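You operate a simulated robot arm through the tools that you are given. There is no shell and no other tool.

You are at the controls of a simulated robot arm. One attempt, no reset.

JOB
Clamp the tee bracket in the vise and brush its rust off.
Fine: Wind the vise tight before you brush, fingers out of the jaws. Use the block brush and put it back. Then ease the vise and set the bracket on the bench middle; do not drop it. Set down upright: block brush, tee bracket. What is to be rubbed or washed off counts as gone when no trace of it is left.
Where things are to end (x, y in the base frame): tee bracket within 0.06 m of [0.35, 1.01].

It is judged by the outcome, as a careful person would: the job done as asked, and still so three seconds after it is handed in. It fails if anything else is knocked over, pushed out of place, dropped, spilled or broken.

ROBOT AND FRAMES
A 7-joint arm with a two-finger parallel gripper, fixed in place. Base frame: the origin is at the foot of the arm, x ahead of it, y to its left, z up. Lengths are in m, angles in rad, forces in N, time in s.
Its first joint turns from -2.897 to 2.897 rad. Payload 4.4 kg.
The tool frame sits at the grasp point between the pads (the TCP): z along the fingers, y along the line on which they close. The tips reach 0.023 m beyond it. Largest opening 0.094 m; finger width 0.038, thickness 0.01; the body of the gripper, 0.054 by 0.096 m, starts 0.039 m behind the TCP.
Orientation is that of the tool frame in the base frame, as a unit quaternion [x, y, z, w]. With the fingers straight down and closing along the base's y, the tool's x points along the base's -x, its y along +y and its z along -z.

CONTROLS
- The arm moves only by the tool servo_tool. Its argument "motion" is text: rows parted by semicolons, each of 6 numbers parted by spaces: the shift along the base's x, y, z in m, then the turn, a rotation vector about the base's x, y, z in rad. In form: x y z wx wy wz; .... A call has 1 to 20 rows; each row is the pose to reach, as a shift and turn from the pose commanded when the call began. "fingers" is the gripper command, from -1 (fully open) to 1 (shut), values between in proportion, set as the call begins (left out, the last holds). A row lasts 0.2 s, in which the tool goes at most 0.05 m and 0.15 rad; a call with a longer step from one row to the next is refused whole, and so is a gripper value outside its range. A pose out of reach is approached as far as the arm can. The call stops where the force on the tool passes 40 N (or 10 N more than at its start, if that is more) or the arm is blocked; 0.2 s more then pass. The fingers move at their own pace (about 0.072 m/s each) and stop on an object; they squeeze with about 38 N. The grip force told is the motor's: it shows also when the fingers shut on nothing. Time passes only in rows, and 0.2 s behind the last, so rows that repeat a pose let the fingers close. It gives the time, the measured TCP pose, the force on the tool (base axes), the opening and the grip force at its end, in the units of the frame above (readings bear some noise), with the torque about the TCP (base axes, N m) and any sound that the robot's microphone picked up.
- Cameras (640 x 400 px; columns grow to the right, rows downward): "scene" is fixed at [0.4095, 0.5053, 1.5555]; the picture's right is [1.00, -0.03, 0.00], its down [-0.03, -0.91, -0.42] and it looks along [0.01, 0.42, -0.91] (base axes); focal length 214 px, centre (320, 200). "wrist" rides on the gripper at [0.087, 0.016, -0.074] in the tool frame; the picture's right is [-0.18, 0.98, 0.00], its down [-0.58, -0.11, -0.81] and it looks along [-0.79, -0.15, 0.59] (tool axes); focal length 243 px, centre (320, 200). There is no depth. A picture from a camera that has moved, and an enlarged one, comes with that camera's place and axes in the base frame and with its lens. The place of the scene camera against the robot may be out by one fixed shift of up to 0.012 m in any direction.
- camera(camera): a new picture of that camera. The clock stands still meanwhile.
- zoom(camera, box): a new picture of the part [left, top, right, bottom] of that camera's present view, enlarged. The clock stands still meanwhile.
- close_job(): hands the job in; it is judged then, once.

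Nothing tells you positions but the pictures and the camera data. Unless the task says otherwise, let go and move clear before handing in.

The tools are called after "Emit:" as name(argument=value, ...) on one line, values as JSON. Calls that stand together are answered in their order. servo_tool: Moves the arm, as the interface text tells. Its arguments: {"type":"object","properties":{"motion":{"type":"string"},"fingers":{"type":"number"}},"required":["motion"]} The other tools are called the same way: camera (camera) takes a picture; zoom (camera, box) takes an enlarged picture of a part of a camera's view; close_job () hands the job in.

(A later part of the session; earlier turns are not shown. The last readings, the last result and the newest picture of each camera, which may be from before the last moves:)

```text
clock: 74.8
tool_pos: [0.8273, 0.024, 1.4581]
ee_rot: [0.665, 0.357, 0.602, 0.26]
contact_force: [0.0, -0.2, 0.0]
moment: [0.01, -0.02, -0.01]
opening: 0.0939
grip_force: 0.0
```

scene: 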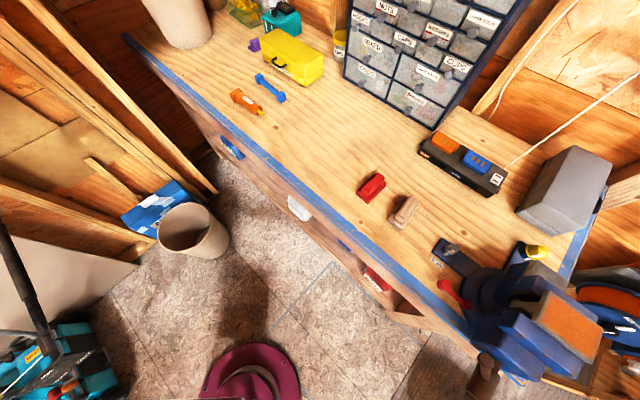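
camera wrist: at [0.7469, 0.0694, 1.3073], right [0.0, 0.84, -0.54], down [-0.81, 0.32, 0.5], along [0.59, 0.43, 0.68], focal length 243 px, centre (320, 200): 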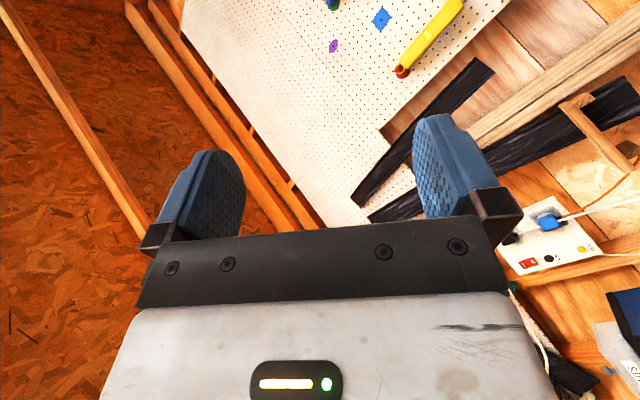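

No limits flagged. A bit more roll will bring the camera side up, then I'll try pitching down.

Emit:
servo_tool(motion="0 0 0 0.128 0.011 -0.018; 0 0 0 0.256 0.022 -0.036; 0 0 0 0.384 0.033 -0.054; 0 0 0 0.512 0.044 -0.072; 0 0 0 0.64 0.055 -0.09; 0 0 0 0.768 0.065 -0.108; 0 0 0 0.896 0.076 -0.126")

Emit:
camera(camera="wrist")

```text
clock: 76.4
tool_pos: [0.8274, 0.0243, 1.4582]
ee_rot: [0.755, 0.031, 0.654, -0.032]
contact_force: [0.0, -0.7, -0.6]
moment: [0.03, -0.02, -0.01]
opening: 0.0942
grip_force: 0.1
```

```text
taken
camera wrist: at [0.7667, 0.0014, 1.5531], right [0.06, -0.98, -0.19], down [-0.89, 0.04, -0.46], along [0.46, 0.2, -0.87], focal length 243 px, centre (320, 200)
```

wrist: 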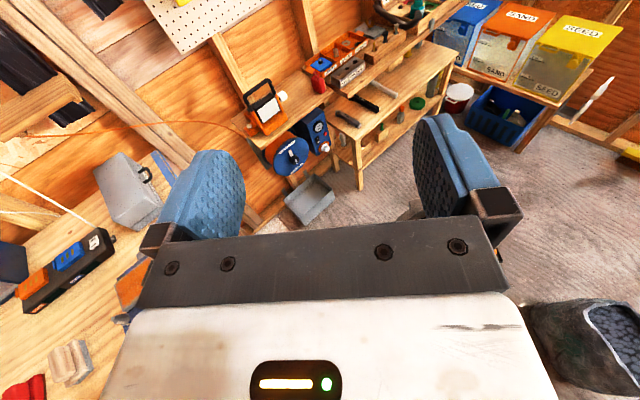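

Camera is on top again with a clear view ahead. Now pitching down while retracting a little.

Emit:
servo_tool(motion="-0.0177 0.0076 -0.001 -0.0127 0.142 0.0011; -0.0354 0.0152 -0.002 -0.0254 0.284 0.0022; -0.0531 0.0228 -0.003 -0.038 0.4261 0.0033; -0.0708 0.0304 -0.004 -0.0507 0.5681 0.0045; -0.0885 0.038 -0.005 -0.0634 0.7101 0.0056; -0.1062 0.0456 -0.006 -0.0761 0.8521 0.0067; -0.1239 0.0532 -0.007 -0.0888 0.9941 0.0078; -0.1416 0.0608 -0.008 -0.1014 1.1362 0.0089; -0.1593 0.0684 -0.009 -0.1141 1.2782 0.01; -0.177 0.076 -0.01 -0.1268 1.4217 0.0111; -0.177 0.076 -0.01 -0.1268 1.4217 0.0111")

```text
clock: 78.8
tool_pos: [0.6553, 0.0242, 1.4427]
ee_rot: [0.997, 0.08, 0.001, -0.013]
contact_force: [0.6, 0.3, -0.6]
moment: [-0.03, 0.04, -0.02]
opening: 0.094
grip_force: 0.1
out of reach, approached as far as the arm can: row 1, 2, 3, 4, 5, 6, 7, 8, 9, 10, 11
```

The tool is vertical now, which is a big improvement. But y didn't follow the command, so I'll test a sideways move.

Emit:
servo_tool(motion="0 0.02 0 0 0 0; 0 0.04 0 0 0 0; 0 0.06 0 0 0 0; 0 0.08 0 0 0 0; 0 0.08 0 0 0 0")

```text
clock: 80.0
tool_pos: [0.6556, 0.0401, 1.4389]
ee_rot: [0.996, 0.091, 0.003, -0.018]
contact_force: [0.2, 0.5, -0.1]
moment: [0.01, -0.01, -0.02]
opening: 0.0939
grip_force: 0.0
out of reach, approached as far as the arm can: row 1, 2, 3, 4, 5
```

Emit:
servo_tool(motion="0 0 0 0 0 0.14; 0 0 0 0 0 0.28; 0 0 0 0 0 0.42; 0 0 0 0 0 0.56; 0 0 0 0 0 0.7")

Emit:
servo_tool(motion="0 0.02 0 0 0 0; 0 0.04 0 0 0 0; 0 0.06 0 0 0 0; 0 0.08 0 0 0 0; 0 0.08 0 0 0 0")

```text
clock: 81.2
tool_pos: [0.6566, 0.0432, 1.4411]
ee_rot: [0.909, 0.417, -0.002, -0.013]
contact_force: [-0.2, -0.1, 0.2]
moment: [0.01, 0.0, -0.03]
opening: 0.0939
grip_force: 0.0
```

```text
clock: 82.4
tool_pos: [0.6567, 0.1238, 1.4426]
ee_rot: [0.909, 0.417, -0.002, -0.013]
contact_force: [-0.3, -0.6, -1.4]
moment: [-0.02, 0.0, -0.01]
opening: 0.0938
grip_force: 0.0
```

That freed it: the tool is vertical and moves sideways freely. I'll yaw on round toward the original attitude (yaw 0) and move back to the starting spot.

Emit:
servo_tool(motion="0 0.008 0 0 0 0.143; 0 0.016 0 0 0 0.286; 0 0.024 0 0 0 0.429; 0 0.032 0 0 0 0.572; 0 0.04 0 0 0 0.715; 0 0.048 0 0 0 0.858; 0 0.056 0 0 0 1.001; 0 0.064 0 0 0 1.144; 0 0.072 0 0 0 1.287; 0 0.08 0 0 0 1.43; 0 0.088 0 0 0 1.573; 0 0.096 0 0 0 1.716; 0 0.104 0 0 0 1.859; 0 0.112 0 0 0 2.002; 0 0.12 0 0 0 2.145; 0 0.13 0 0 0 2.281")

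```text
clock: 85.8
tool_pos: [0.6564, 0.2534, 1.4417]
ee_rot: [-0.001, 1.0, -0.014, -0.004]
contact_force: [0.3, -0.3, -0.2]
moment: [0.01, 0.03, -0.03]
opening: 0.0939
grip_force: 0.0
```

I'm back at the starting pose with the natural configuration, and from here on I'll keep the tool pointing down. I close the fingers, straighten the residual tilt, and yaw 45° toward a spot left of and above the T-bar.

Emit:
servo_tool(motion="0 0 0 0.028 -0.008 0; 0 0 0 0.028 -0.008 0", fingers=1)

Emit:
servo_tool(motion="-0.004 0.028 -0.02 0 0 0.131; -0.008 0.056 -0.045 0 0 0.262; -0.012 0.084 -0.07 0 0 0.393; -0.015 0.113 -0.095 0 0 0.524; -0.019 0.141 -0.12 0 0 0.655; -0.0228 0.171 -0.142 0 0 0.7854; -0.0228 0.171 -0.142 0 0 0.7854")

Emit:
camera(camera="wrist")

```text
clock: 86.4
tool_pos: [0.6572, 0.2531, 1.4419]
ee_rot: [0.001, 1.0, 0.0, 0.001]
contact_force: [0.2, -0.1, 0.2]
moment: [0.02, -0.04, -0.03]
opening: 0.0094
grip_force: 0.1
```

```text
clock: 88.0
tool_pos: [0.6345, 0.4225, 1.3028]
ee_rot: [-0.382, 0.924, 0.001, 0.0]
contact_force: [0.2, -0.6, -0.3]
moment: [-0.04, -0.01, -0.01]
opening: 0.0001
grip_force: 38.0
```

```text
taken
camera wrist: at [0.5609, 0.3734, 1.376], right [-0.56, 0.83, 0.0], down [0.49, 0.33, 0.81], along [0.67, 0.46, -0.59], focal length 243 px, centre (320, 200)
```

wrist: 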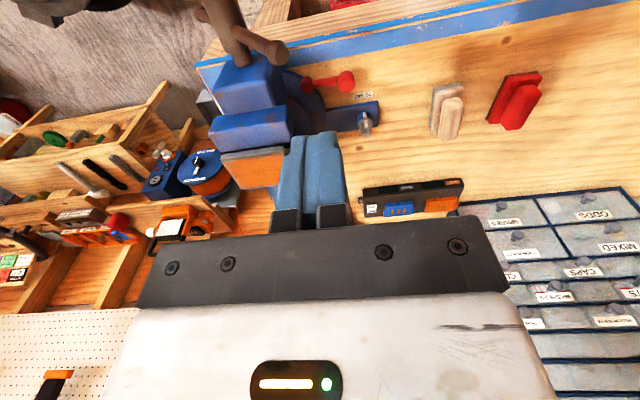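

Exact pose, closed fingers just left of and above the bar's upper end. Lowering beside it now.

Emit:
servo_tool(motion="0 0 -0.035 0 0 0; 0 0 -0.07 0 0 0; 0 0 -0.105 0 0 0; 0 0 -0.14 0 0 0; 0 0 -0.172 0 0 0; 0 0 -0.172 0 0 0")

Emit:
camera(camera="wrist")

Emit:
camera(camera="scene")

```text
clock: 89.4
tool_pos: [0.6365, 0.4207, 1.126]
ee_rot: [-0.382, 0.924, 0.001, 0.001]
contact_force: [0.7, -1.2, 0.1]
moment: [-0.01, 0.0, 0.02]
opening: 0.0001
grip_force: 37.5
```

```text
taken
camera wrist: at [0.5616, 0.3714, 1.2005], right [-0.56, 0.83, 0.0], down [0.49, 0.33, 0.81], along [0.67, 0.46, -0.59], focal length 243 px, centre (320, 200)
```

wrist: 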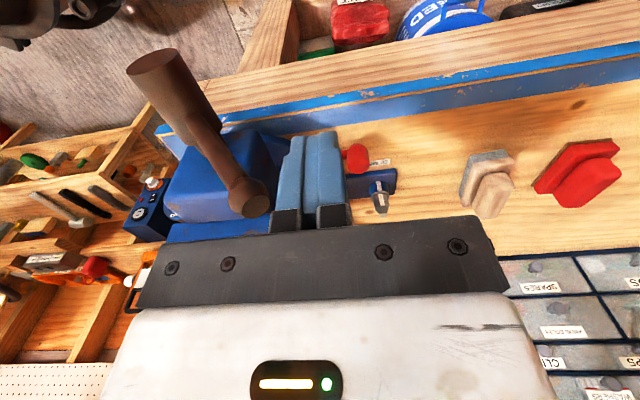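

```text
taken
```

scene: 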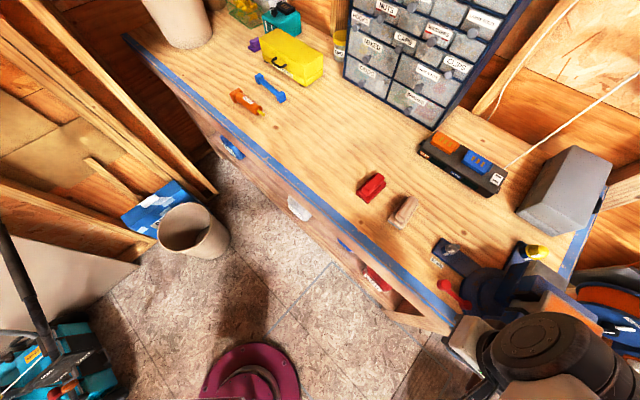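

Fingers are beside the bar's knob. I'll push it sideways (clockwise from the front, the tightening direction) slowly, watching force and sound.

Emit:
servo_tool(motion="0.008 -0.008 0 0 0 0; 0.016 -0.016 0 0 0 0; 0.024 -0.024 0 0 0 0; 0.032 -0.032 0 0 0 0; 0.04 -0.04 0 0 0 0; 0.048 -0.048 0 0 0 0")

Emit:
camera(camera="wrist")

```text
clock: 90.8
tool_pos: [0.6818, 0.3747, 1.1262]
ee_rot: [-0.382, 0.924, 0.001, 0.001]
contact_force: [-0.7, 1.8, 0.2]
moment: [0.07, 0.02, 0.05]
opening: 0.0
grip_force: 37.9
```

```text
taken
camera wrist: at [0.6083, 0.3253, 1.2002], right [-0.56, 0.83, 0.0], down [0.49, 0.33, 0.81], along [0.67, 0.46, -0.59], focal length 243 px, centre (320, 200)
```

wrist: 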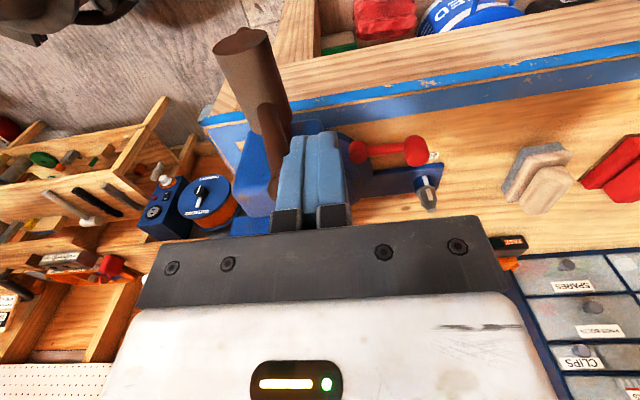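

The bar turns easily with about 2 N. I'll keep pushing it past vertical to the right.

Emit:
servo_tool(motion="0.009 -0.009 0 0 0 0; 0.018 -0.018 0 0 0 0; 0.027 -0.027 0 0 0 0; 0.036 -0.036 0 0 0 0; 0.045 -0.045 0 0 0 0; 0.054 -0.054 -0.003 0 0 0; 0.062 -0.062 -0.008 0 0 0")

Emit:
camera(camera="wrist")

```text
clock: 92.4
tool_pos: [0.7456, 0.3137, 1.12]
ee_rot: [-0.382, 0.924, 0.0, 0.001]
contact_force: [-1.5, 3.3, -1.2]
moment: [0.06, 0.06, 0.04]
opening: 0.0
grip_force: 38.2
```

```text
taken
camera wrist: at [0.6719, 0.2641, 1.1932], right [-0.56, 0.83, 0.0], down [0.49, 0.33, 0.81], along [0.67, 0.46, -0.59], focal length 243 px, centre (320, 200)
```

wrist: 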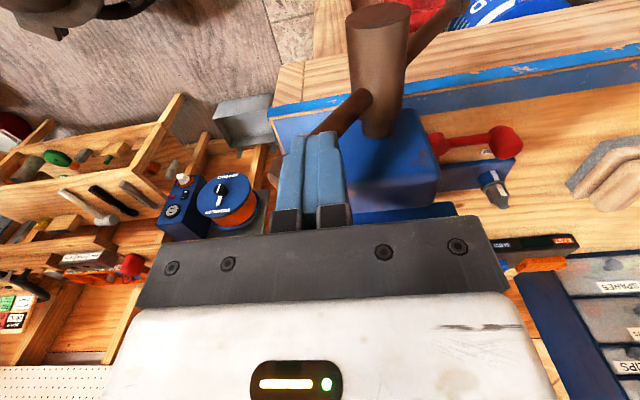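

The bar is now about 30° past vertical to the right. Next I lift over the knob and push it down on the right side, following its arc.

Emit:
servo_tool(motion="-0.003 0.003 0.035 0 0 0; -0.003 0.003 0.07 0 0 0; 0.0195 -0.0195 0.07 0 0 0; 0.0195 -0.0195 0.045 0 0 0; 0.023 -0.023 0.03 0 0 0; 0.0284 -0.0284 0.01 0 0 0; 0.0322 -0.0322 -0.004 0 0 0; 0.0354 -0.0354 -0.018 0 0 0; 0.0375 -0.0375 -0.031 0 0 0; 0.039 -0.039 -0.0445 0 0 0; 0.039 -0.039 -0.057 0 0 0; 0.039 -0.039 -0.07 0 0 0")

Emit:
camera(camera="wrist")

```text
clock: 95.0
tool_pos: [0.7806, 0.2759, 1.0492]
ee_rot: [-0.382, 0.924, 0.0, 0.001]
contact_force: [0.4, 0.7, 1.3]
moment: [0.03, 0.02, -0.05]
opening: 0.0
grip_force: 37.8
```

```text
taken
camera wrist: at [0.7084, 0.2259, 1.1229], right [-0.56, 0.83, 0.0], down [0.49, 0.33, 0.81], along [0.67, 0.46, -0.59], focal length 243 px, centre (320, 200)
```

wrist: 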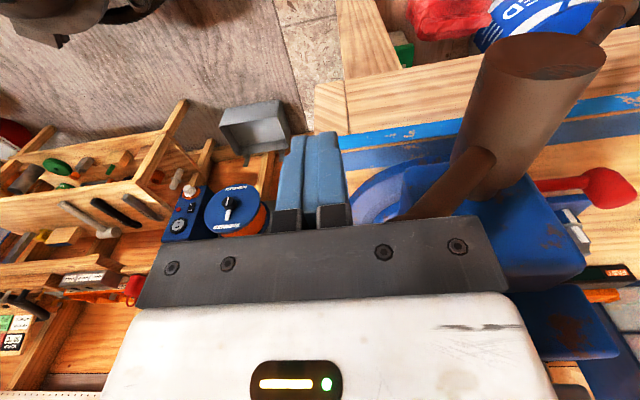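

Emit:
zoom(camera="wrist", box=[300, 0, 640, 240])

Emit:
zoom(camera="scene", box=[420, 220, 640, 400])

```text
1.67 times, centred on (470, 120) of wrist
camera zoom: at [0.7084, 0.2259, 1.1229], right [-0.56, 0.83, 0.0], down [0.49, 0.33, 0.81], along [0.67, 0.46, -0.59], focal length 404 px, centre (70, 333)
```

zoom: 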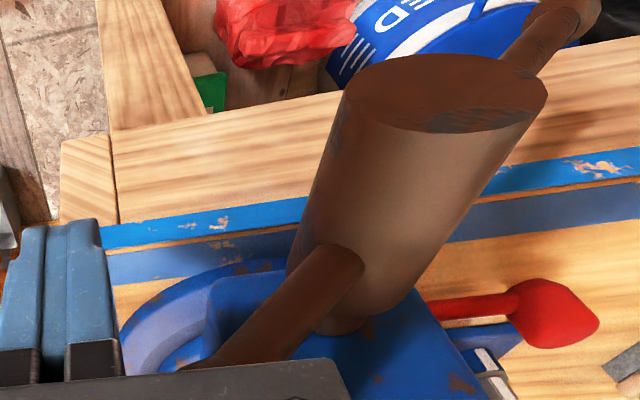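

```text
2.22 times, centred on (530, 310) of scene
camera zoom: at [0.4095, 0.5053, 1.5555], right [1.0, -0.03, 0.0], down [-0.03, -0.91, -0.42], along [0.01, 0.42, -0.91], focal length 477 px, centre (-147, -44)
```

zoom: 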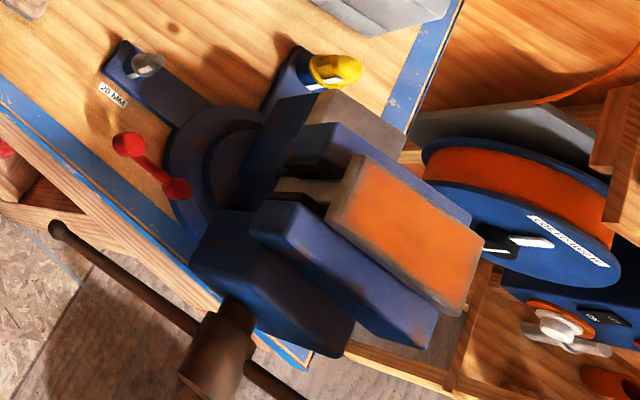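

The bar seems to have turned only to about 55–60°, and I can't tell exactly where the finger sits relative to the knob. I'll back straight out along the screw axis and look.

Emit:
servo_tool(motion="-0.015 -0.015 0 0 0 0; -0.03 -0.03 0 0 0 0; -0.045 -0.045 0 0 0 0; -0.06 -0.06 0 0 0 0; -0.075 -0.075 0.02 0 0 0; -0.09 -0.09 0.05 0 0 0; -0.1 -0.1 0.08 0 0 0; -0.1 -0.1 0.12 0 0 0")

Emit:
camera(camera="wrist")

Emit:
zoom(camera="scene", box=[380, 220, 640, 400])

```text
clock: 96.8
tool_pos: [0.6833, 0.1751, 1.171]
ee_rot: [-0.382, 0.924, 0.001, 0.0]
contact_force: [0.1, 0.1, -0.4]
moment: [0.01, 0.01, 0.02]
opening: 0.0001
grip_force: 38.3
```

```text
taken
camera wrist: at [0.6088, 0.1244, 1.2446], right [-0.56, 0.83, 0.0], down [0.49, 0.33, 0.81], along [0.67, 0.46, -0.59], focal length 243 px, centre (320, 200)
```

wrist: 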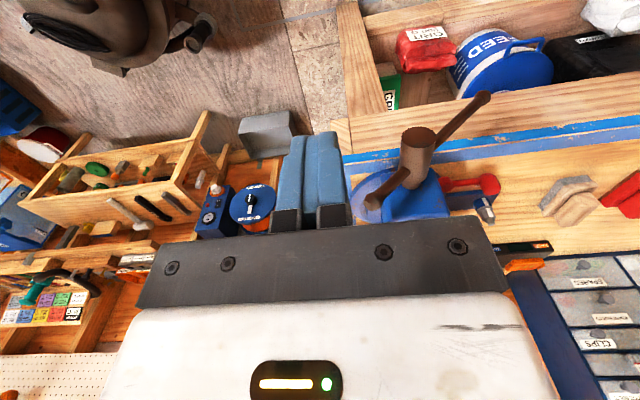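

```text
2.22 times, centred on (510, 310) of scene
camera zoom: at [0.4095, 0.5053, 1.5555], right [1.0, -0.03, 0.0], down [-0.03, -0.91, -0.42], along [0.01, 0.42, -0.91], focal length 477 px, centre (-102, -44)
```

zoom: 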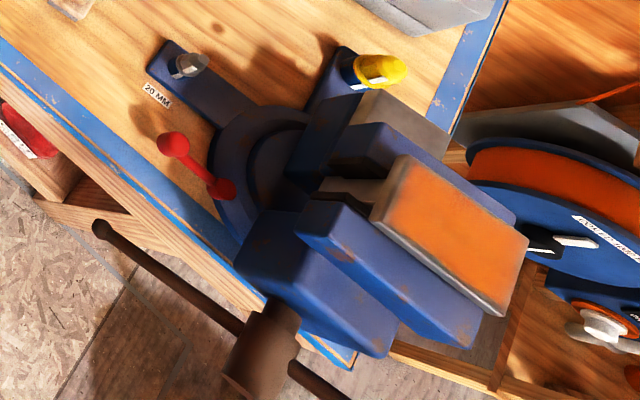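

Emit:
zoom(camera="wrist", box=[320, 70, 540, 240])

```text
2.35 times, centred on (430, 155) of wrist
camera zoom: at [0.6088, 0.1244, 1.2446], right [-0.56, 0.83, 0.0], down [0.49, 0.33, 0.81], along [0.67, 0.46, -0.59], focal length 571 px, centre (61, 306)
```

zoom: 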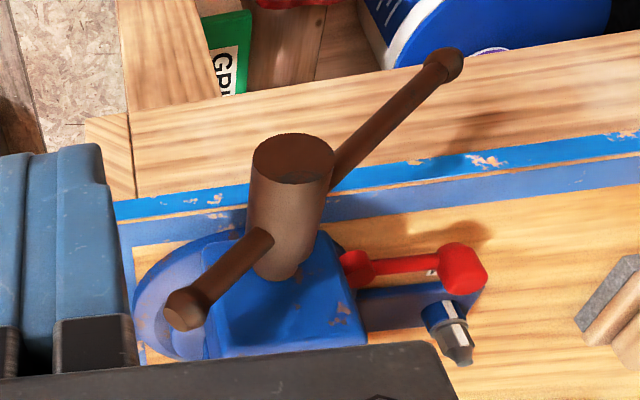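

The tommy bar slides through the screw head: its lower-left arm is now longer (≈0.155 m) and the upper-right arm shorter (≈0.083 m). I'll push the right arm down along an arc of constant radius, closer in to the head.

Emit:
servo_tool(motion="0.0145 0.0353 0 0 0 0; 0.029 0.0707 0 0 0 0; 0.0436 0.106 0 0 0 0; 0.0581 0.1413 0 0 0 0; 0.0581 0.1413 -0.045 0 0 0; 0.0581 0.1413 -0.073 0 0 0; 0.0649 0.1345 -0.0895 0 0 0; 0.0701 0.1293 -0.1055 0 0 0; 0.0744 0.1251 -0.122 0 0 0; 0.0786 0.1208 -0.1363 0 0 0; 0.0786 0.1208 -0.152 0 0 0; 0.0758 0.1237 -0.162 0 0 0")

Emit:
camera(camera="wrist")

Emit:
zoom(camera="scene", box=[380, 220, 640, 400])

```text
clock: 99.4
tool_pos: [0.7592, 0.2992, 1.0069]
ee_rot: [-0.381, 0.924, 0.001, 0.0]
contact_force: [0.7, -0.6, 0.9]
moment: [0.01, -0.08, -0.06]
opening: 0.0
grip_force: 38.0
```

```text
taken
camera wrist: at [0.6852, 0.2491, 1.0801], right [-0.56, 0.83, 0.0], down [0.49, 0.33, 0.81], along [0.67, 0.46, -0.59], focal length 243 px, centre (320, 200)
```

wrist: 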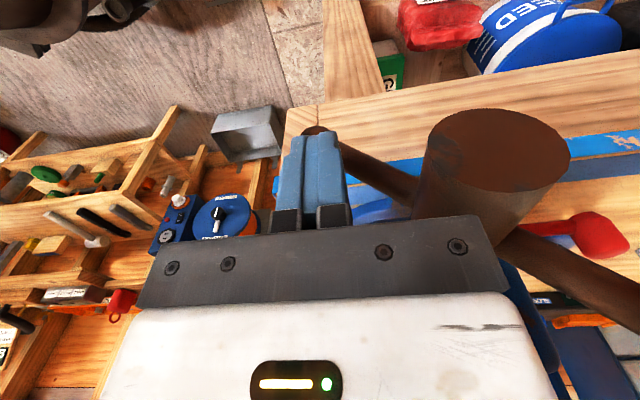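

```text
2.22 times, centred on (510, 310) of scene
camera zoom: at [0.4095, 0.5053, 1.5555], right [1.0, -0.03, 0.0], down [-0.03, -0.91, -0.42], along [0.01, 0.42, -0.91], focal length 477 px, centre (-102, -44)
```

zoom: 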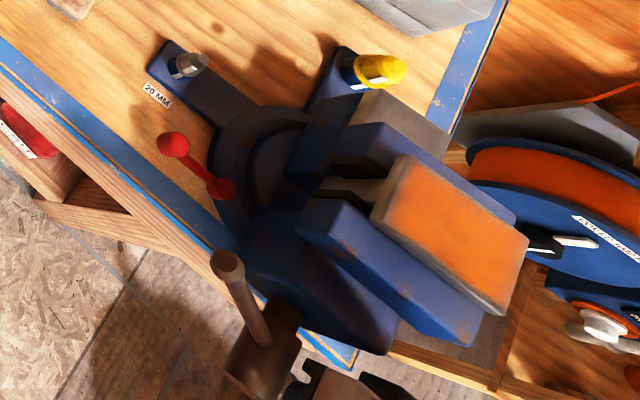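

Good: the bar's right arm is now down at roughly 130° and the long arm is up on the left. I'll raise, cross over to the left side, and check the bar.

Emit:
servo_tool(motion="0 0 0.049 0 0 0; 0 0 0.098 0 0 0; 0 0 0.147 0 0 0; 0 0 0.196 0 0 0; 0 0 0.243 0 0 0; -0.032 0.032 0.243 0 0 0; -0.064 0.064 0.243 0 0 0; -0.096 0.096 0.243 0 0 0; -0.128 0.128 0.243 0 0 0; -0.1592 0.1586 0.243 0 0 0; -0.1592 0.1586 0.243 0 0 0")

Emit:
camera(camera="wrist")

Emit:
zoom(camera="scene", box=[380, 220, 640, 400])

```text
clock: 101.8
tool_pos: [0.6025, 0.4582, 1.2483]
ee_rot: [-0.382, 0.924, 0.002, 0.0]
contact_force: [-0.1, 0.0, 0.4]
moment: [0.03, 0.02, -0.03]
opening: 0.0001
grip_force: 37.8
```

```text
taken
camera wrist: at [0.5292, 0.4083, 1.3222], right [-0.56, 0.83, 0.0], down [0.49, 0.33, 0.81], along [0.67, 0.46, -0.59], focal length 243 px, centre (320, 200)
```

wrist: 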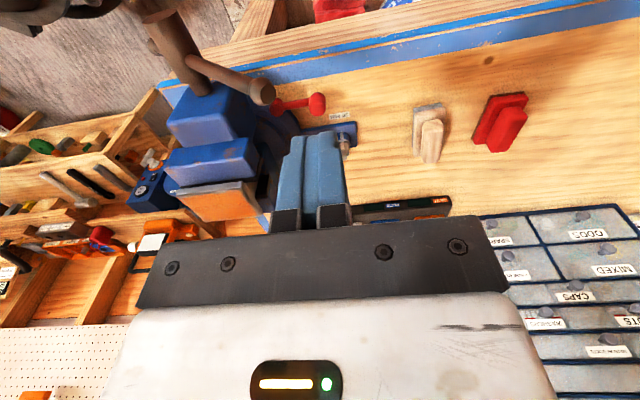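

```text
2.22 times, centred on (510, 310) of scene
camera zoom: at [0.4095, 0.5053, 1.5555], right [1.0, -0.03, 0.0], down [-0.03, -0.91, -0.42], along [0.01, 0.42, -0.91], focal length 477 px, centre (-102, -44)
```

zoom: 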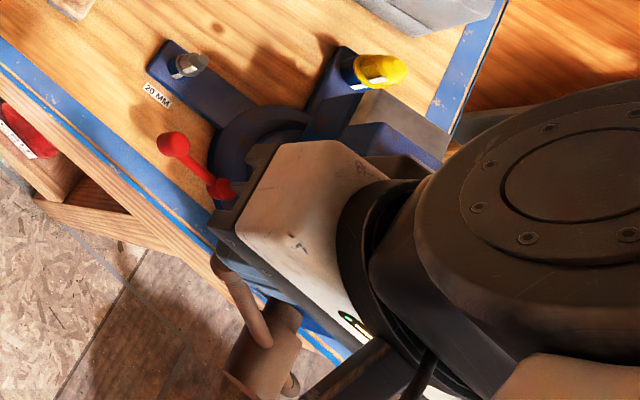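

The long arm's knob is up-left at about 45–50°, radius ≈0.16 m. I'll lower beside it and sweep it over the top along its arc.

Emit:
servo_tool(motion="0 0 -0.045 0 0 0; 0 0 -0.09 0 0 0; 0 0 -0.131 0 0 0; 0.0173 -0.0173 -0.131 0 0 0; 0.0274 -0.0274 -0.1177 0 0 0; 0.0435 -0.0435 -0.1017 0 0 0; 0.0614 -0.0614 -0.0903 0 0 0; 0.0804 -0.0804 -0.0827 0 0 0; 0.1001 -0.1001 -0.0803 0 0 0; 0.1197 -0.1197 -0.0827 0 0 0; 0.1387 -0.1387 -0.0903 0 0 0; 0.1566 -0.1566 -0.1017 0 0 0; 0.1727 -0.1727 -0.1177 0 0 0; 0.18 -0.18 -0.1273 0 0 0")

Emit:
camera(camera="wrist")

Emit:
zoom(camera="scene", box=[380, 220, 640, 400])

```text
clock: 104.3
tool_pos: [0.7386, 0.3214, 1.1609]
ee_rot: [-0.384, 0.923, 0.003, 0.0]
contact_force: [-29.5, 15.5, 9.9]
moment: [0.43, 0.49, 0.4]
opening: 0.0001
grip_force: 37.6
stopped in row 12: the force on the tool passed its limit at 78 N (the readings are from after the stop); the commanded pose is now the measured one
```

```text
taken
camera wrist: at [0.665, 0.2707, 1.2351], right [-0.57, 0.82, 0.01], down [0.49, 0.33, 0.81], along [0.66, 0.46, -0.59], focal length 243 px, centre (320, 200)
```

wrist: 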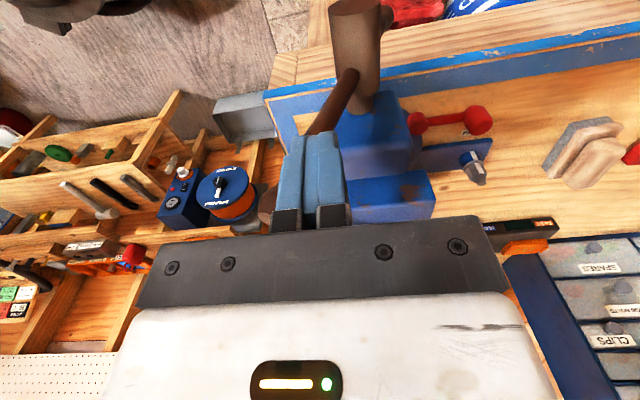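

```text
2.22 times, centred on (510, 310) of scene
camera zoom: at [0.4095, 0.5053, 1.5555], right [1.0, -0.03, 0.0], down [-0.03, -0.91, -0.42], along [0.01, 0.42, -0.91], focal length 477 px, centre (-102, -44)
```

zoom: 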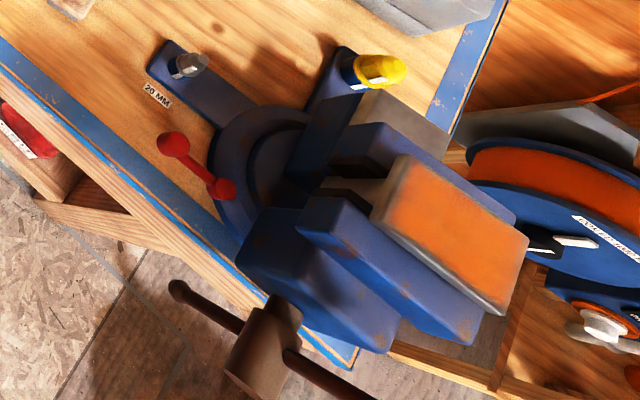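

The push was stopped by a firm resistance (peak 78 N at about 0.15 m arm), after roughly 240° of winding. I'll check that the jaws are closed on the bracket's web.

Emit:
zoom(camera="scene", box=[490, 260, 570, 320])

Emit:
zoom(camera="wrist", box=[220, 0, 500, 240])

```text
6.67 times, centred on (530, 290) of scene
camera zoom: at [0.4095, 0.5053, 1.5555], right [1.0, -0.03, 0.0], down [-0.03, -0.91, -0.42], along [0.01, 0.42, -0.91], focal length 1430 px, centre (-1080, -400)
```

zoom: 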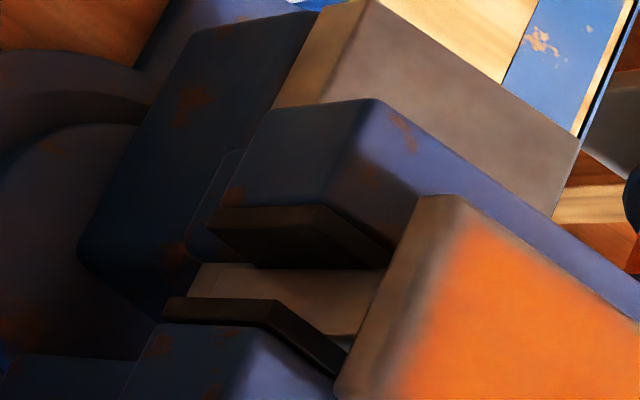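

```text
1.67 times, centred on (360, 120) of wrist
camera zoom: at [0.665, 0.2707, 1.2351], right [-0.57, 0.82, 0.01], down [0.49, 0.33, 0.81], along [0.66, 0.46, -0.59], focal length 404 px, centre (253, 333)
```

zoom: 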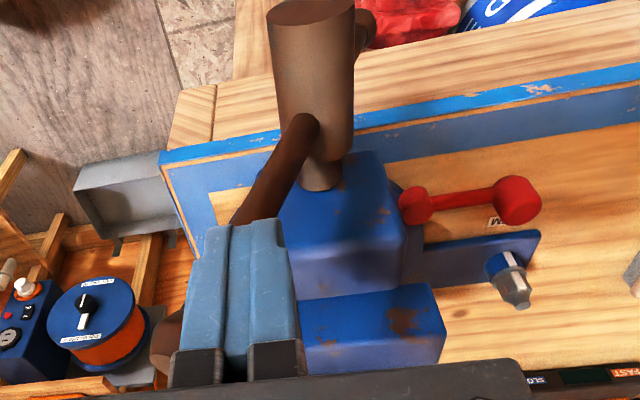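

The jaws look closed on the web. I'll press a little more, slowly, to confirm the screw is really tight.

Emit:
servo_tool(motion="0.003 -0.003 -0.001 0 0 0; 0.006 -0.006 -0.003 0 0 0; 0.009 -0.009 -0.005 0 0 0; 0.012 -0.012 -0.007 0 0 0; 0.015 -0.015 -0.009 0 0 0")

Emit:
camera(camera="wrist")

```text
clock: 104.6
tool_pos: [0.7379, 0.3218, 1.1609]
ee_rot: [-0.384, 0.923, 0.003, 0.0]
contact_force: [-18.5, 9.6, 7.1]
moment: [0.23, 0.3, 0.26]
opening: 0.0001
grip_force: 38.2
stopped in row 1: the force on the tool passed its limit at 52 N (the readings are from after the stop); the commanded pose is now the measured one
```

```text
taken
camera wrist: at [0.6652, 0.2709, 1.2352], right [-0.57, 0.82, 0.01], down [0.49, 0.33, 0.81], along [0.66, 0.46, -0.59], focal length 243 px, centre (320, 200)
```

wrist: 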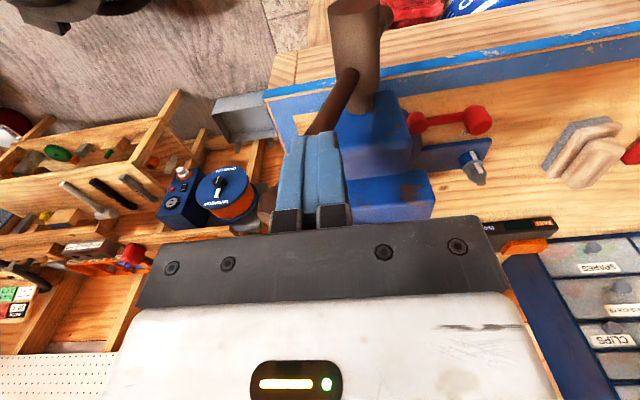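

The screw is hard tight (52 N on a 0.15 m arm without moving), so the bracket is clamped. I'll back the fingers off the bar, open them, and go look at the block brush near (0.65, 0.72).

Emit:
servo_tool(motion="-0.015 0.015 0.005 0 0 0; -0.03 0.03 0.03 0 0 0; -0.03 0.03 0.07 0 0 0; -0.05 0.055 0.09 0 0 0; -0.07 0.09 0.1 0 0 0.02; -0.09 0.125 0.1 0 0 0.04; -0.11 0.16 0.1 0 0 0.06; -0.13 0.195 0.1 0 0 0.08; -0.15 0.23 0.1 0 0 0.087; -0.17 0.265 0.1 0 0 0.087; -0.188 0.278 0.1 0 0 0.087", fingers=-1)

Emit:
camera(camera="wrist")

Emit:
camera(camera="scene")

```text
clock: 107.0
tool_pos: [0.5493, 0.6, 1.2628]
ee_rot: [-0.423, 0.906, 0.004, -0.001]
contact_force: [0.0, 0.2, -0.8]
moment: [-0.01, -0.03, -0.01]
opening: 0.0942
grip_force: 0.0
```

```text
taken
camera wrist: at [0.4805, 0.5443, 1.3361], right [-0.64, 0.77, 0.01], down [0.46, 0.37, 0.81], along [0.62, 0.52, -0.59], focal length 243 px, centre (320, 200)
```

wrist: 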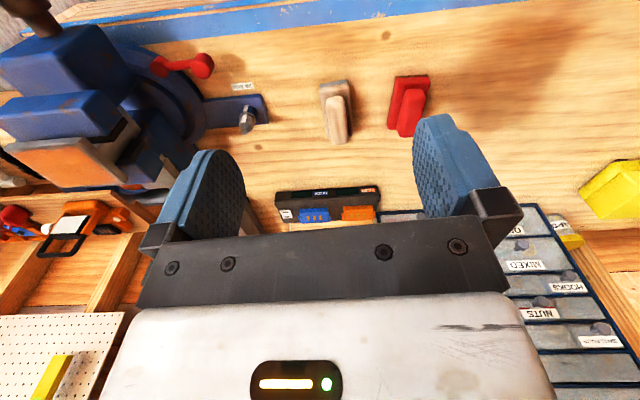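

```text
taken
```

scene: 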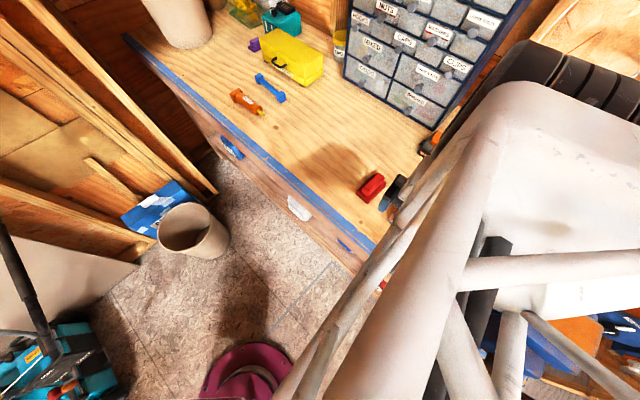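

Emit:
zoom(camera="wrist", box=[290, 60, 450, 160])

Emit:
zoom(camera="wrist", box=[0, 60, 240, 240])

```text
4.00 times, centred on (370, 110) of wrist
camera zoom: at [0.4805, 0.5443, 1.3361], right [-0.64, 0.77, 0.01], down [0.46, 0.37, 0.81], along [0.62, 0.52, -0.59], focal length 970 px, centre (120, 560)
```

zoom: 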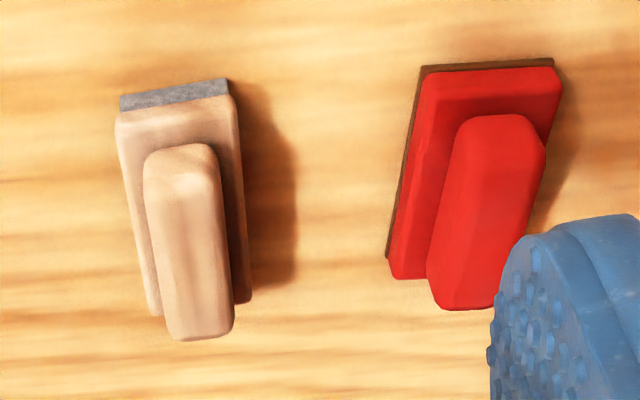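

```text
2.22 times, centred on (120, 150) of wrist
camera zoom: at [0.4805, 0.5443, 1.3361], right [-0.64, 0.77, 0.01], down [0.46, 0.37, 0.81], along [0.62, 0.52, -0.59], focal length 539 px, centre (764, 311)
```

zoom: 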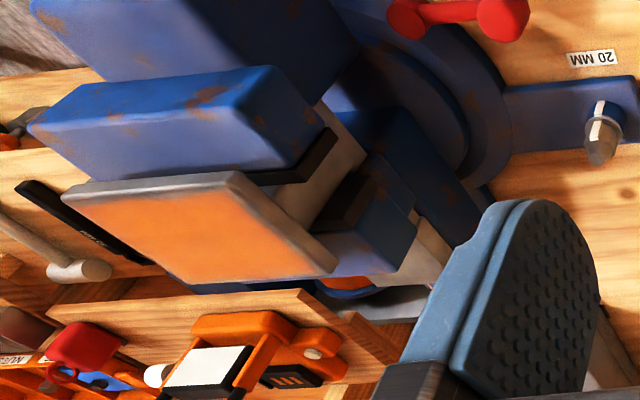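

The bracket's web is held between the black pads. The block brush lies at about (0.647, 0.722) with its handle along 48°, top near z ≈ 1.01. I'll move above it with the fingers partly open.

Emit:
servo_tool(motion="0.0164 0.0203 -0.025 0 0 -0.005; 0.0327 0.0407 -0.05 0 0 -0.01; 0.0491 0.061 -0.075 0 0 -0.015; 0.0655 0.0813 -0.105 0 0 -0.02; 0.0818 0.1017 -0.135 0 0 -0.025; 0.0982 0.122 -0.165 0 0 -0.03; 0.0982 0.122 -0.165 0 0 -0.03", fingers=-0.4)

Emit:
camera(camera="wrist")

```text
clock: 108.6
tool_pos: [0.6488, 0.7194, 1.0951]
ee_rot: [-0.41, 0.912, 0.002, -0.001]
contact_force: [-0.4, -0.4, 1.4]
moment: [-0.01, 0.01, 0.0]
opening: 0.0659
grip_force: 0.0
```

```text
taken
camera wrist: at [0.5785, 0.6644, 1.1683], right [-0.61, 0.79, 0.01], down [0.47, 0.36, 0.81], along [0.64, 0.5, -0.59], focal length 243 px, centre (320, 200)
```

wrist: 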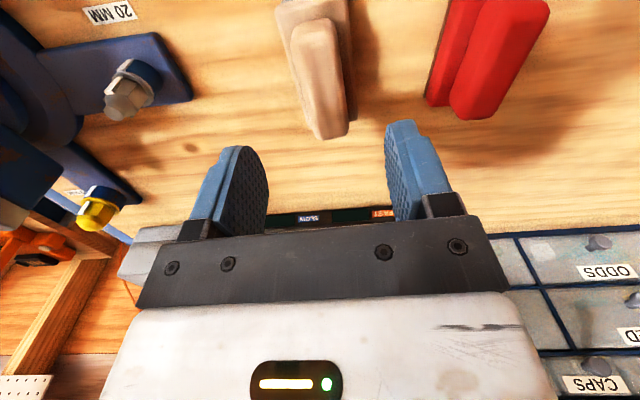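

Emit:
zoom(camera="wrist", box=[240, 0, 400, 160])

```text
2.50 times, centred on (320, 80) of wrist
camera zoom: at [0.5785, 0.6644, 1.1683], right [-0.61, 0.79, 0.01], down [0.47, 0.36, 0.81], along [0.64, 0.5, -0.59], focal length 606 px, centre (320, 500)
```

zoom: 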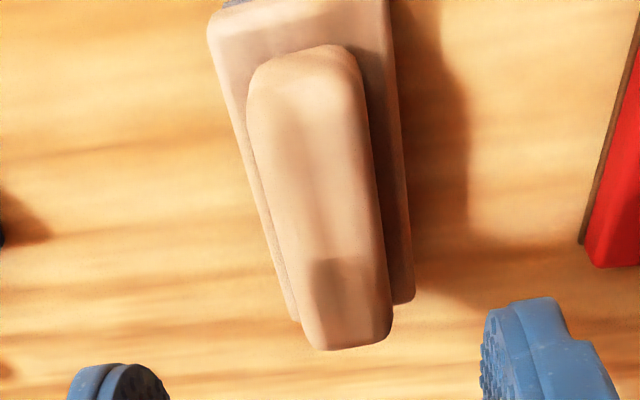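

Handle is aligned between the fingers to within a few millimetres. I'll descend gently onto it.

Emit:
servo_tool(motion="-0.002 0.002 -0.03 0 0 0; -0.002 0.002 -0.055 0 0 0; -0.002 0.002 -0.065 0 0 0; -0.002 0.002 -0.072 0 0 0; -0.002 0.002 -0.078 0 0 0; -0.002 0.002 -0.08 0 0 0")

Emit:
camera(camera="wrist")

```text
clock: 110.0
tool_pos: [0.6464, 0.7235, 1.0168]
ee_rot: [-0.41, 0.912, 0.003, 0.0]
contact_force: [0.2, 0.3, 0.6]
moment: [-0.02, 0.01, -0.01]
opening: 0.0656
grip_force: 0.0
```

```text
taken
camera wrist: at [0.5765, 0.6688, 1.0905], right [-0.61, 0.79, 0.01], down [0.47, 0.36, 0.81], along [0.64, 0.5, -0.59], focal length 243 px, centre (320, 200)
```

wrist: 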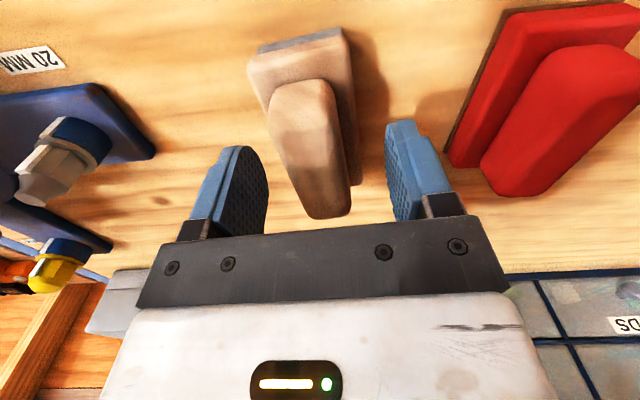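

Handle top appears at about z ≈ 1.008. I'll go down a few more millimetres for a better grip, then close.

Emit:
servo_tool(motion="0 0 -0.003 0 0 0; 0 0 -0.006 0 0 0; 0 0 -0.006 0 0 0")

Emit:
servo_tool(motion="0 0 0 0 0 0; 0 0 0 0 0 0; 0 0 0 0 0 0; 0 0 0 0 0 0", fingers=1)

Emit:
camera(camera="wrist")

```text
clock: 110.8
tool_pos: [0.6472, 0.7224, 1.0097]
ee_rot: [-0.41, 0.912, 0.003, 0.0]
contact_force: [-1.1, 0.8, 0.1]
moment: [-0.03, -0.04, 0.01]
opening: 0.0659
grip_force: 0.1
```

```text
clock: 111.8
tool_pos: [0.6472, 0.7227, 1.0103]
ee_rot: [-0.41, 0.912, 0.002, 0.0]
contact_force: [0.7, 0.1, 1.9]
moment: [-0.18, 0.0, -0.03]
opening: 0.0295
grip_force: 38.1
```

```text
taken
camera wrist: at [0.5769, 0.6682, 1.084], right [-0.61, 0.79, 0.01], down [0.47, 0.36, 0.81], along [0.64, 0.5, -0.59], focal length 243 px, centre (320, 200)
```

wrist: 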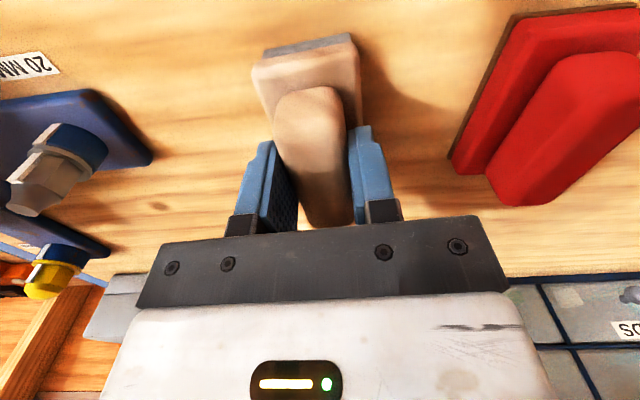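

Brush gripped (opening 29 mm, grip 38 N). I note its home pose: TCP (0.647, 0.723, 1.010), yaw 48.4°. Lifting it now.

Emit:
servo_tool(motion="0 0 0.02 0 0 0; 0 0 0.05 0 0 0; 0 0 0.09 0 0 0; 0 0 0.13 0 0 0; 0 0 0.17 0 0 0; 0 0 0.21 0 0 0; 0 0 0.25 0 0 0; 0 0 0.27 0 0 0")

Emit:
camera(camera="wrist")

```text
clock: 113.6
tool_pos: [0.6496, 0.7223, 1.2788]
ee_rot: [-0.41, 0.912, 0.003, -0.001]
contact_force: [0.0, 0.5, -1.1]
moment: [0.02, -0.01, 0.02]
opening: 0.0
grip_force: 38.0
```

```text
taken
camera wrist: at [0.579, 0.667, 1.3525], right [-0.61, 0.79, 0.01], down [0.47, 0.36, 0.81], along [0.64, 0.5, -0.59], focal length 243 px, centre (320, 200)
```

wrist: 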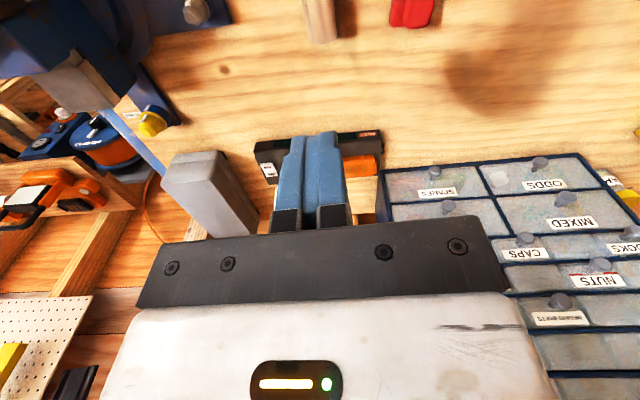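

The grip slipped off the rounded handle at the start of the lift and the brush stayed on the bench. I'll check its pose before regripping deeper.

Emit:
zoom(camera="wrist", box=[250, 0, 450, 125])

Emit:
servo_tool(motion="-0.03 -0.035 0 0 0 0; -0.06 -0.07 0 0 0 0; -0.09 -0.105 0 0 0 0; -0.1 -0.12 -0.03 0 0 0; -0.1 -0.12 -0.06 0 0 0; -0.1 -0.12 -0.09 0 0 0; -0.1 -0.12 -0.09 0 0 0", fingers=-0.4)

Emit:
camera(camera="wrist")

```text
3.20 times, centred on (350, 62) of wrist
camera zoom: at [0.579, 0.667, 1.3525], right [-0.61, 0.79, 0.01], down [0.47, 0.36, 0.81], along [0.64, 0.5, -0.59], focal length 776 px, centre (224, 640)
```

zoom: 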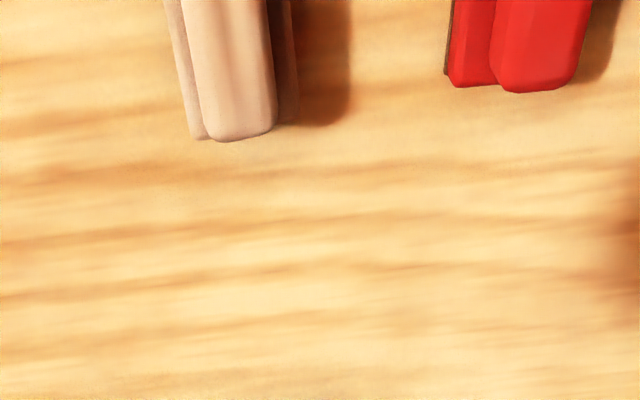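

```text
clock: 115.2
tool_pos: [0.5494, 0.6016, 1.1891]
ee_rot: [-0.41, 0.912, 0.003, -0.001]
contact_force: [0.3, -0.2, -0.6]
moment: [0.0, 0.01, 0.01]
opening: 0.0658
grip_force: 0.1
```

```text
taken
camera wrist: at [0.4787, 0.5464, 1.2625], right [-0.61, 0.79, 0.01], down [0.47, 0.36, 0.81], along [0.64, 0.5, -0.59], focal length 243 px, centre (320, 200)
```

wrist: 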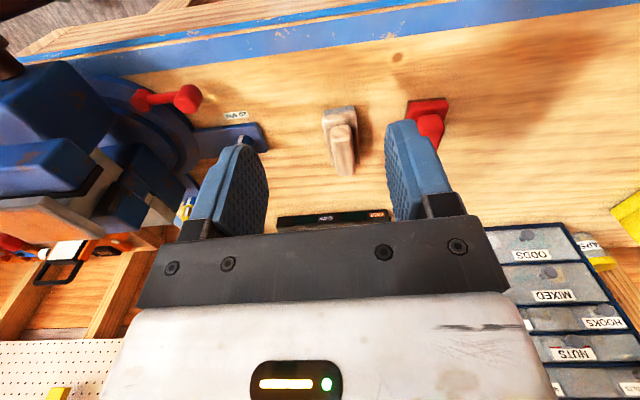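

Emit:
zoom(camera="wrist", box=[290, 85, 400, 185])

Emit:
zoom(camera="scene", box=[340, 160, 440, 240])

```text
4.00 times, centred on (345, 135) of wrist
camera zoom: at [0.4787, 0.5464, 1.2625], right [-0.61, 0.79, 0.01], down [0.47, 0.36, 0.81], along [0.64, 0.5, -0.59], focal length 970 px, centre (220, 460)
```

zoom: 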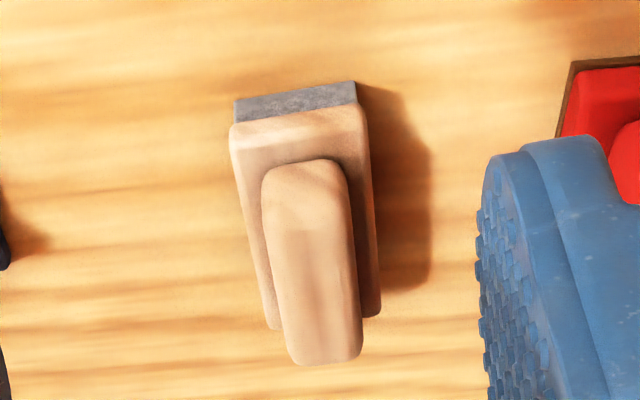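

```text
5.00 times, centred on (390, 200) of scene
camera zoom: at [0.4095, 0.5053, 1.5555], right [1.0, -0.03, 0.0], down [-0.03, -0.91, -0.42], along [0.01, 0.42, -0.91], focal length 1072 px, centre (-30, 200)
```

zoom: 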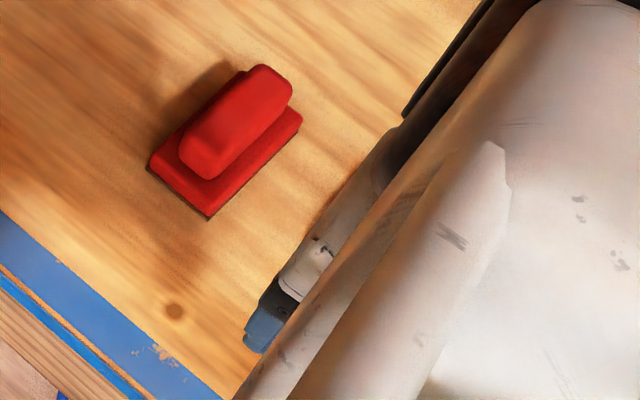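

The brush hasn't moved or tipped. I'll regrip lower, around the wider wooden block with its upright sides, keeping the tips above the bristles.

Emit:
servo_tool(motion="0.025 0.03 -0.02 0 0 0; 0.05 0.06 -0.04 0 0 0; 0.075 0.09 -0.07 0 0 0; 0.097 0.121 -0.1 0 0 0; 0.097 0.121 -0.14 0 0 0; 0.097 0.121 -0.17 0 0 0; 0.097 0.121 -0.185 0 0 0; 0.097 0.121 -0.191 0 0 0; 0.097 0.121 -0.194 0 0 0; 0.097 0.121 -0.194 0 0 0", fingers=-0.4)

Emit:
camera(camera="wrist")

```text
clock: 117.4
tool_pos: [0.6448, 0.7219, 0.9946]
ee_rot: [-0.41, 0.912, 0.003, 0.0]
contact_force: [-0.1, -0.3, 0.8]
moment: [0.0, -0.01, 0.02]
opening: 0.066
grip_force: 0.1
```

```text
taken
camera wrist: at [0.5743, 0.6678, 1.0691], right [-0.61, 0.79, 0.01], down [0.47, 0.36, 0.81], along [0.64, 0.5, -0.59], focal length 243 px, centre (320, 200)
```

wrist: 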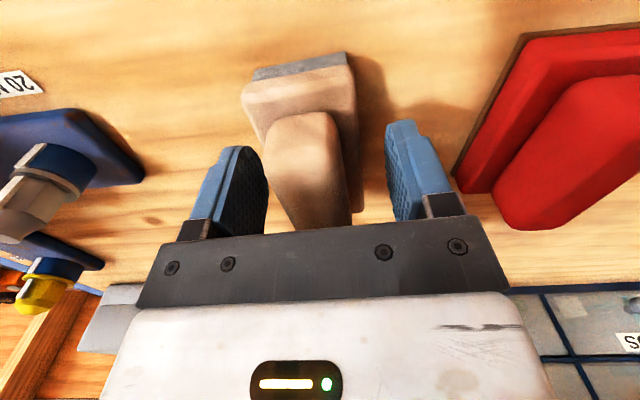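

Emit:
servo_tool(motion="0 0 0 0 0 0; 0 0 0 0 0 0; 0 0 0 0 0 0; 0 0 0 0 0 0", fingers=1)

Emit:
servo_tool(motion="0 0 0.004 0 0 0; 0 0 0.008 0 0 0; 0 0 0.012 0 0 0; 0 0 0.016 0 0 0; 0 0 0.02 0 0 0")

Emit:
camera(camera="wrist")

```text
clock: 118.4
tool_pos: [0.6453, 0.7227, 0.9949]
ee_rot: [-0.41, 0.912, 0.003, 0.0]
contact_force: [-1.0, 0.0, 0.1]
moment: [0.03, 0.0, -0.01]
opening: 0.0472
grip_force: 38.0
```

```text
clock: 119.6
tool_pos: [0.6449, 0.7231, 1.0147]
ee_rot: [-0.41, 0.912, 0.002, 0.0]
contact_force: [-0.8, -0.2, -2.0]
moment: [0.02, 0.0, -0.02]
opening: 0.0475
grip_force: 38.3
```

```text
taken
camera wrist: at [0.5738, 0.6688, 1.0892], right [-0.61, 0.79, 0.01], down [0.47, 0.36, 0.81], along [0.64, 0.5, -0.59], focal length 243 px, centre (320, 200)
```

wrist: 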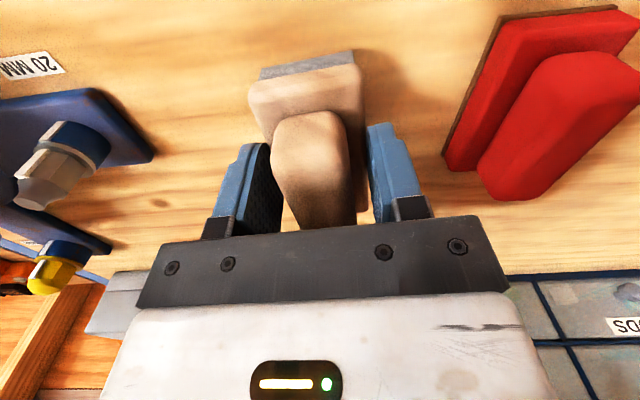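

The brush is lifting (about 2 N weight, grip steady at 47.5 mm). Home pose for return: TCP (0.645, 0.723, 0.995). I'll continue up and carry it over toward the bracket.

Emit:
servo_tool(motion="0 0 0.02 0 0 0; 0 0 0.045 0 0 0; 0 0 0.075 0 0 0; 0 0 0.105 0 0 0; 0 0 0.135 0 0 0; 0 0 0.165 0 0 0; 0 0 0.195 0 0 0; 0 0 0.225 0 0 0; 0 0 0.255 0 0 0; 0 0 0.275 0 0 0")

Emit:
camera(camera="wrist")

```text
clock: 121.8
tool_pos: [0.6451, 0.7216, 1.2898]
ee_rot: [-0.41, 0.912, 0.003, -0.001]
contact_force: [0.2, -1.1, -1.8]
moment: [-0.01, 0.02, 0.05]
opening: 0.0473
grip_force: 38.0
```

```text
taken
camera wrist: at [0.5749, 0.6667, 1.3632], right [-0.61, 0.79, 0.01], down [0.47, 0.36, 0.81], along [0.64, 0.5, -0.59], focal length 243 px, centre (320, 200)
```

wrist: 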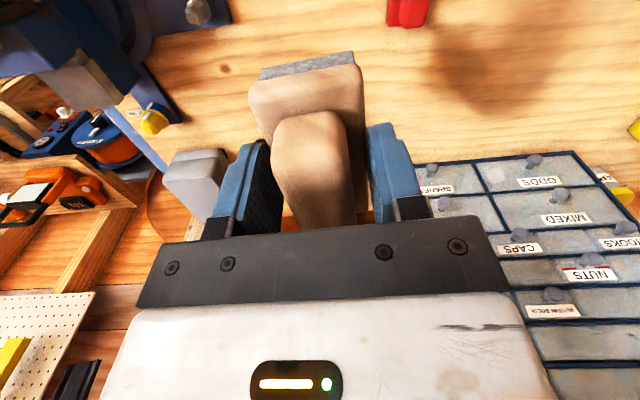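

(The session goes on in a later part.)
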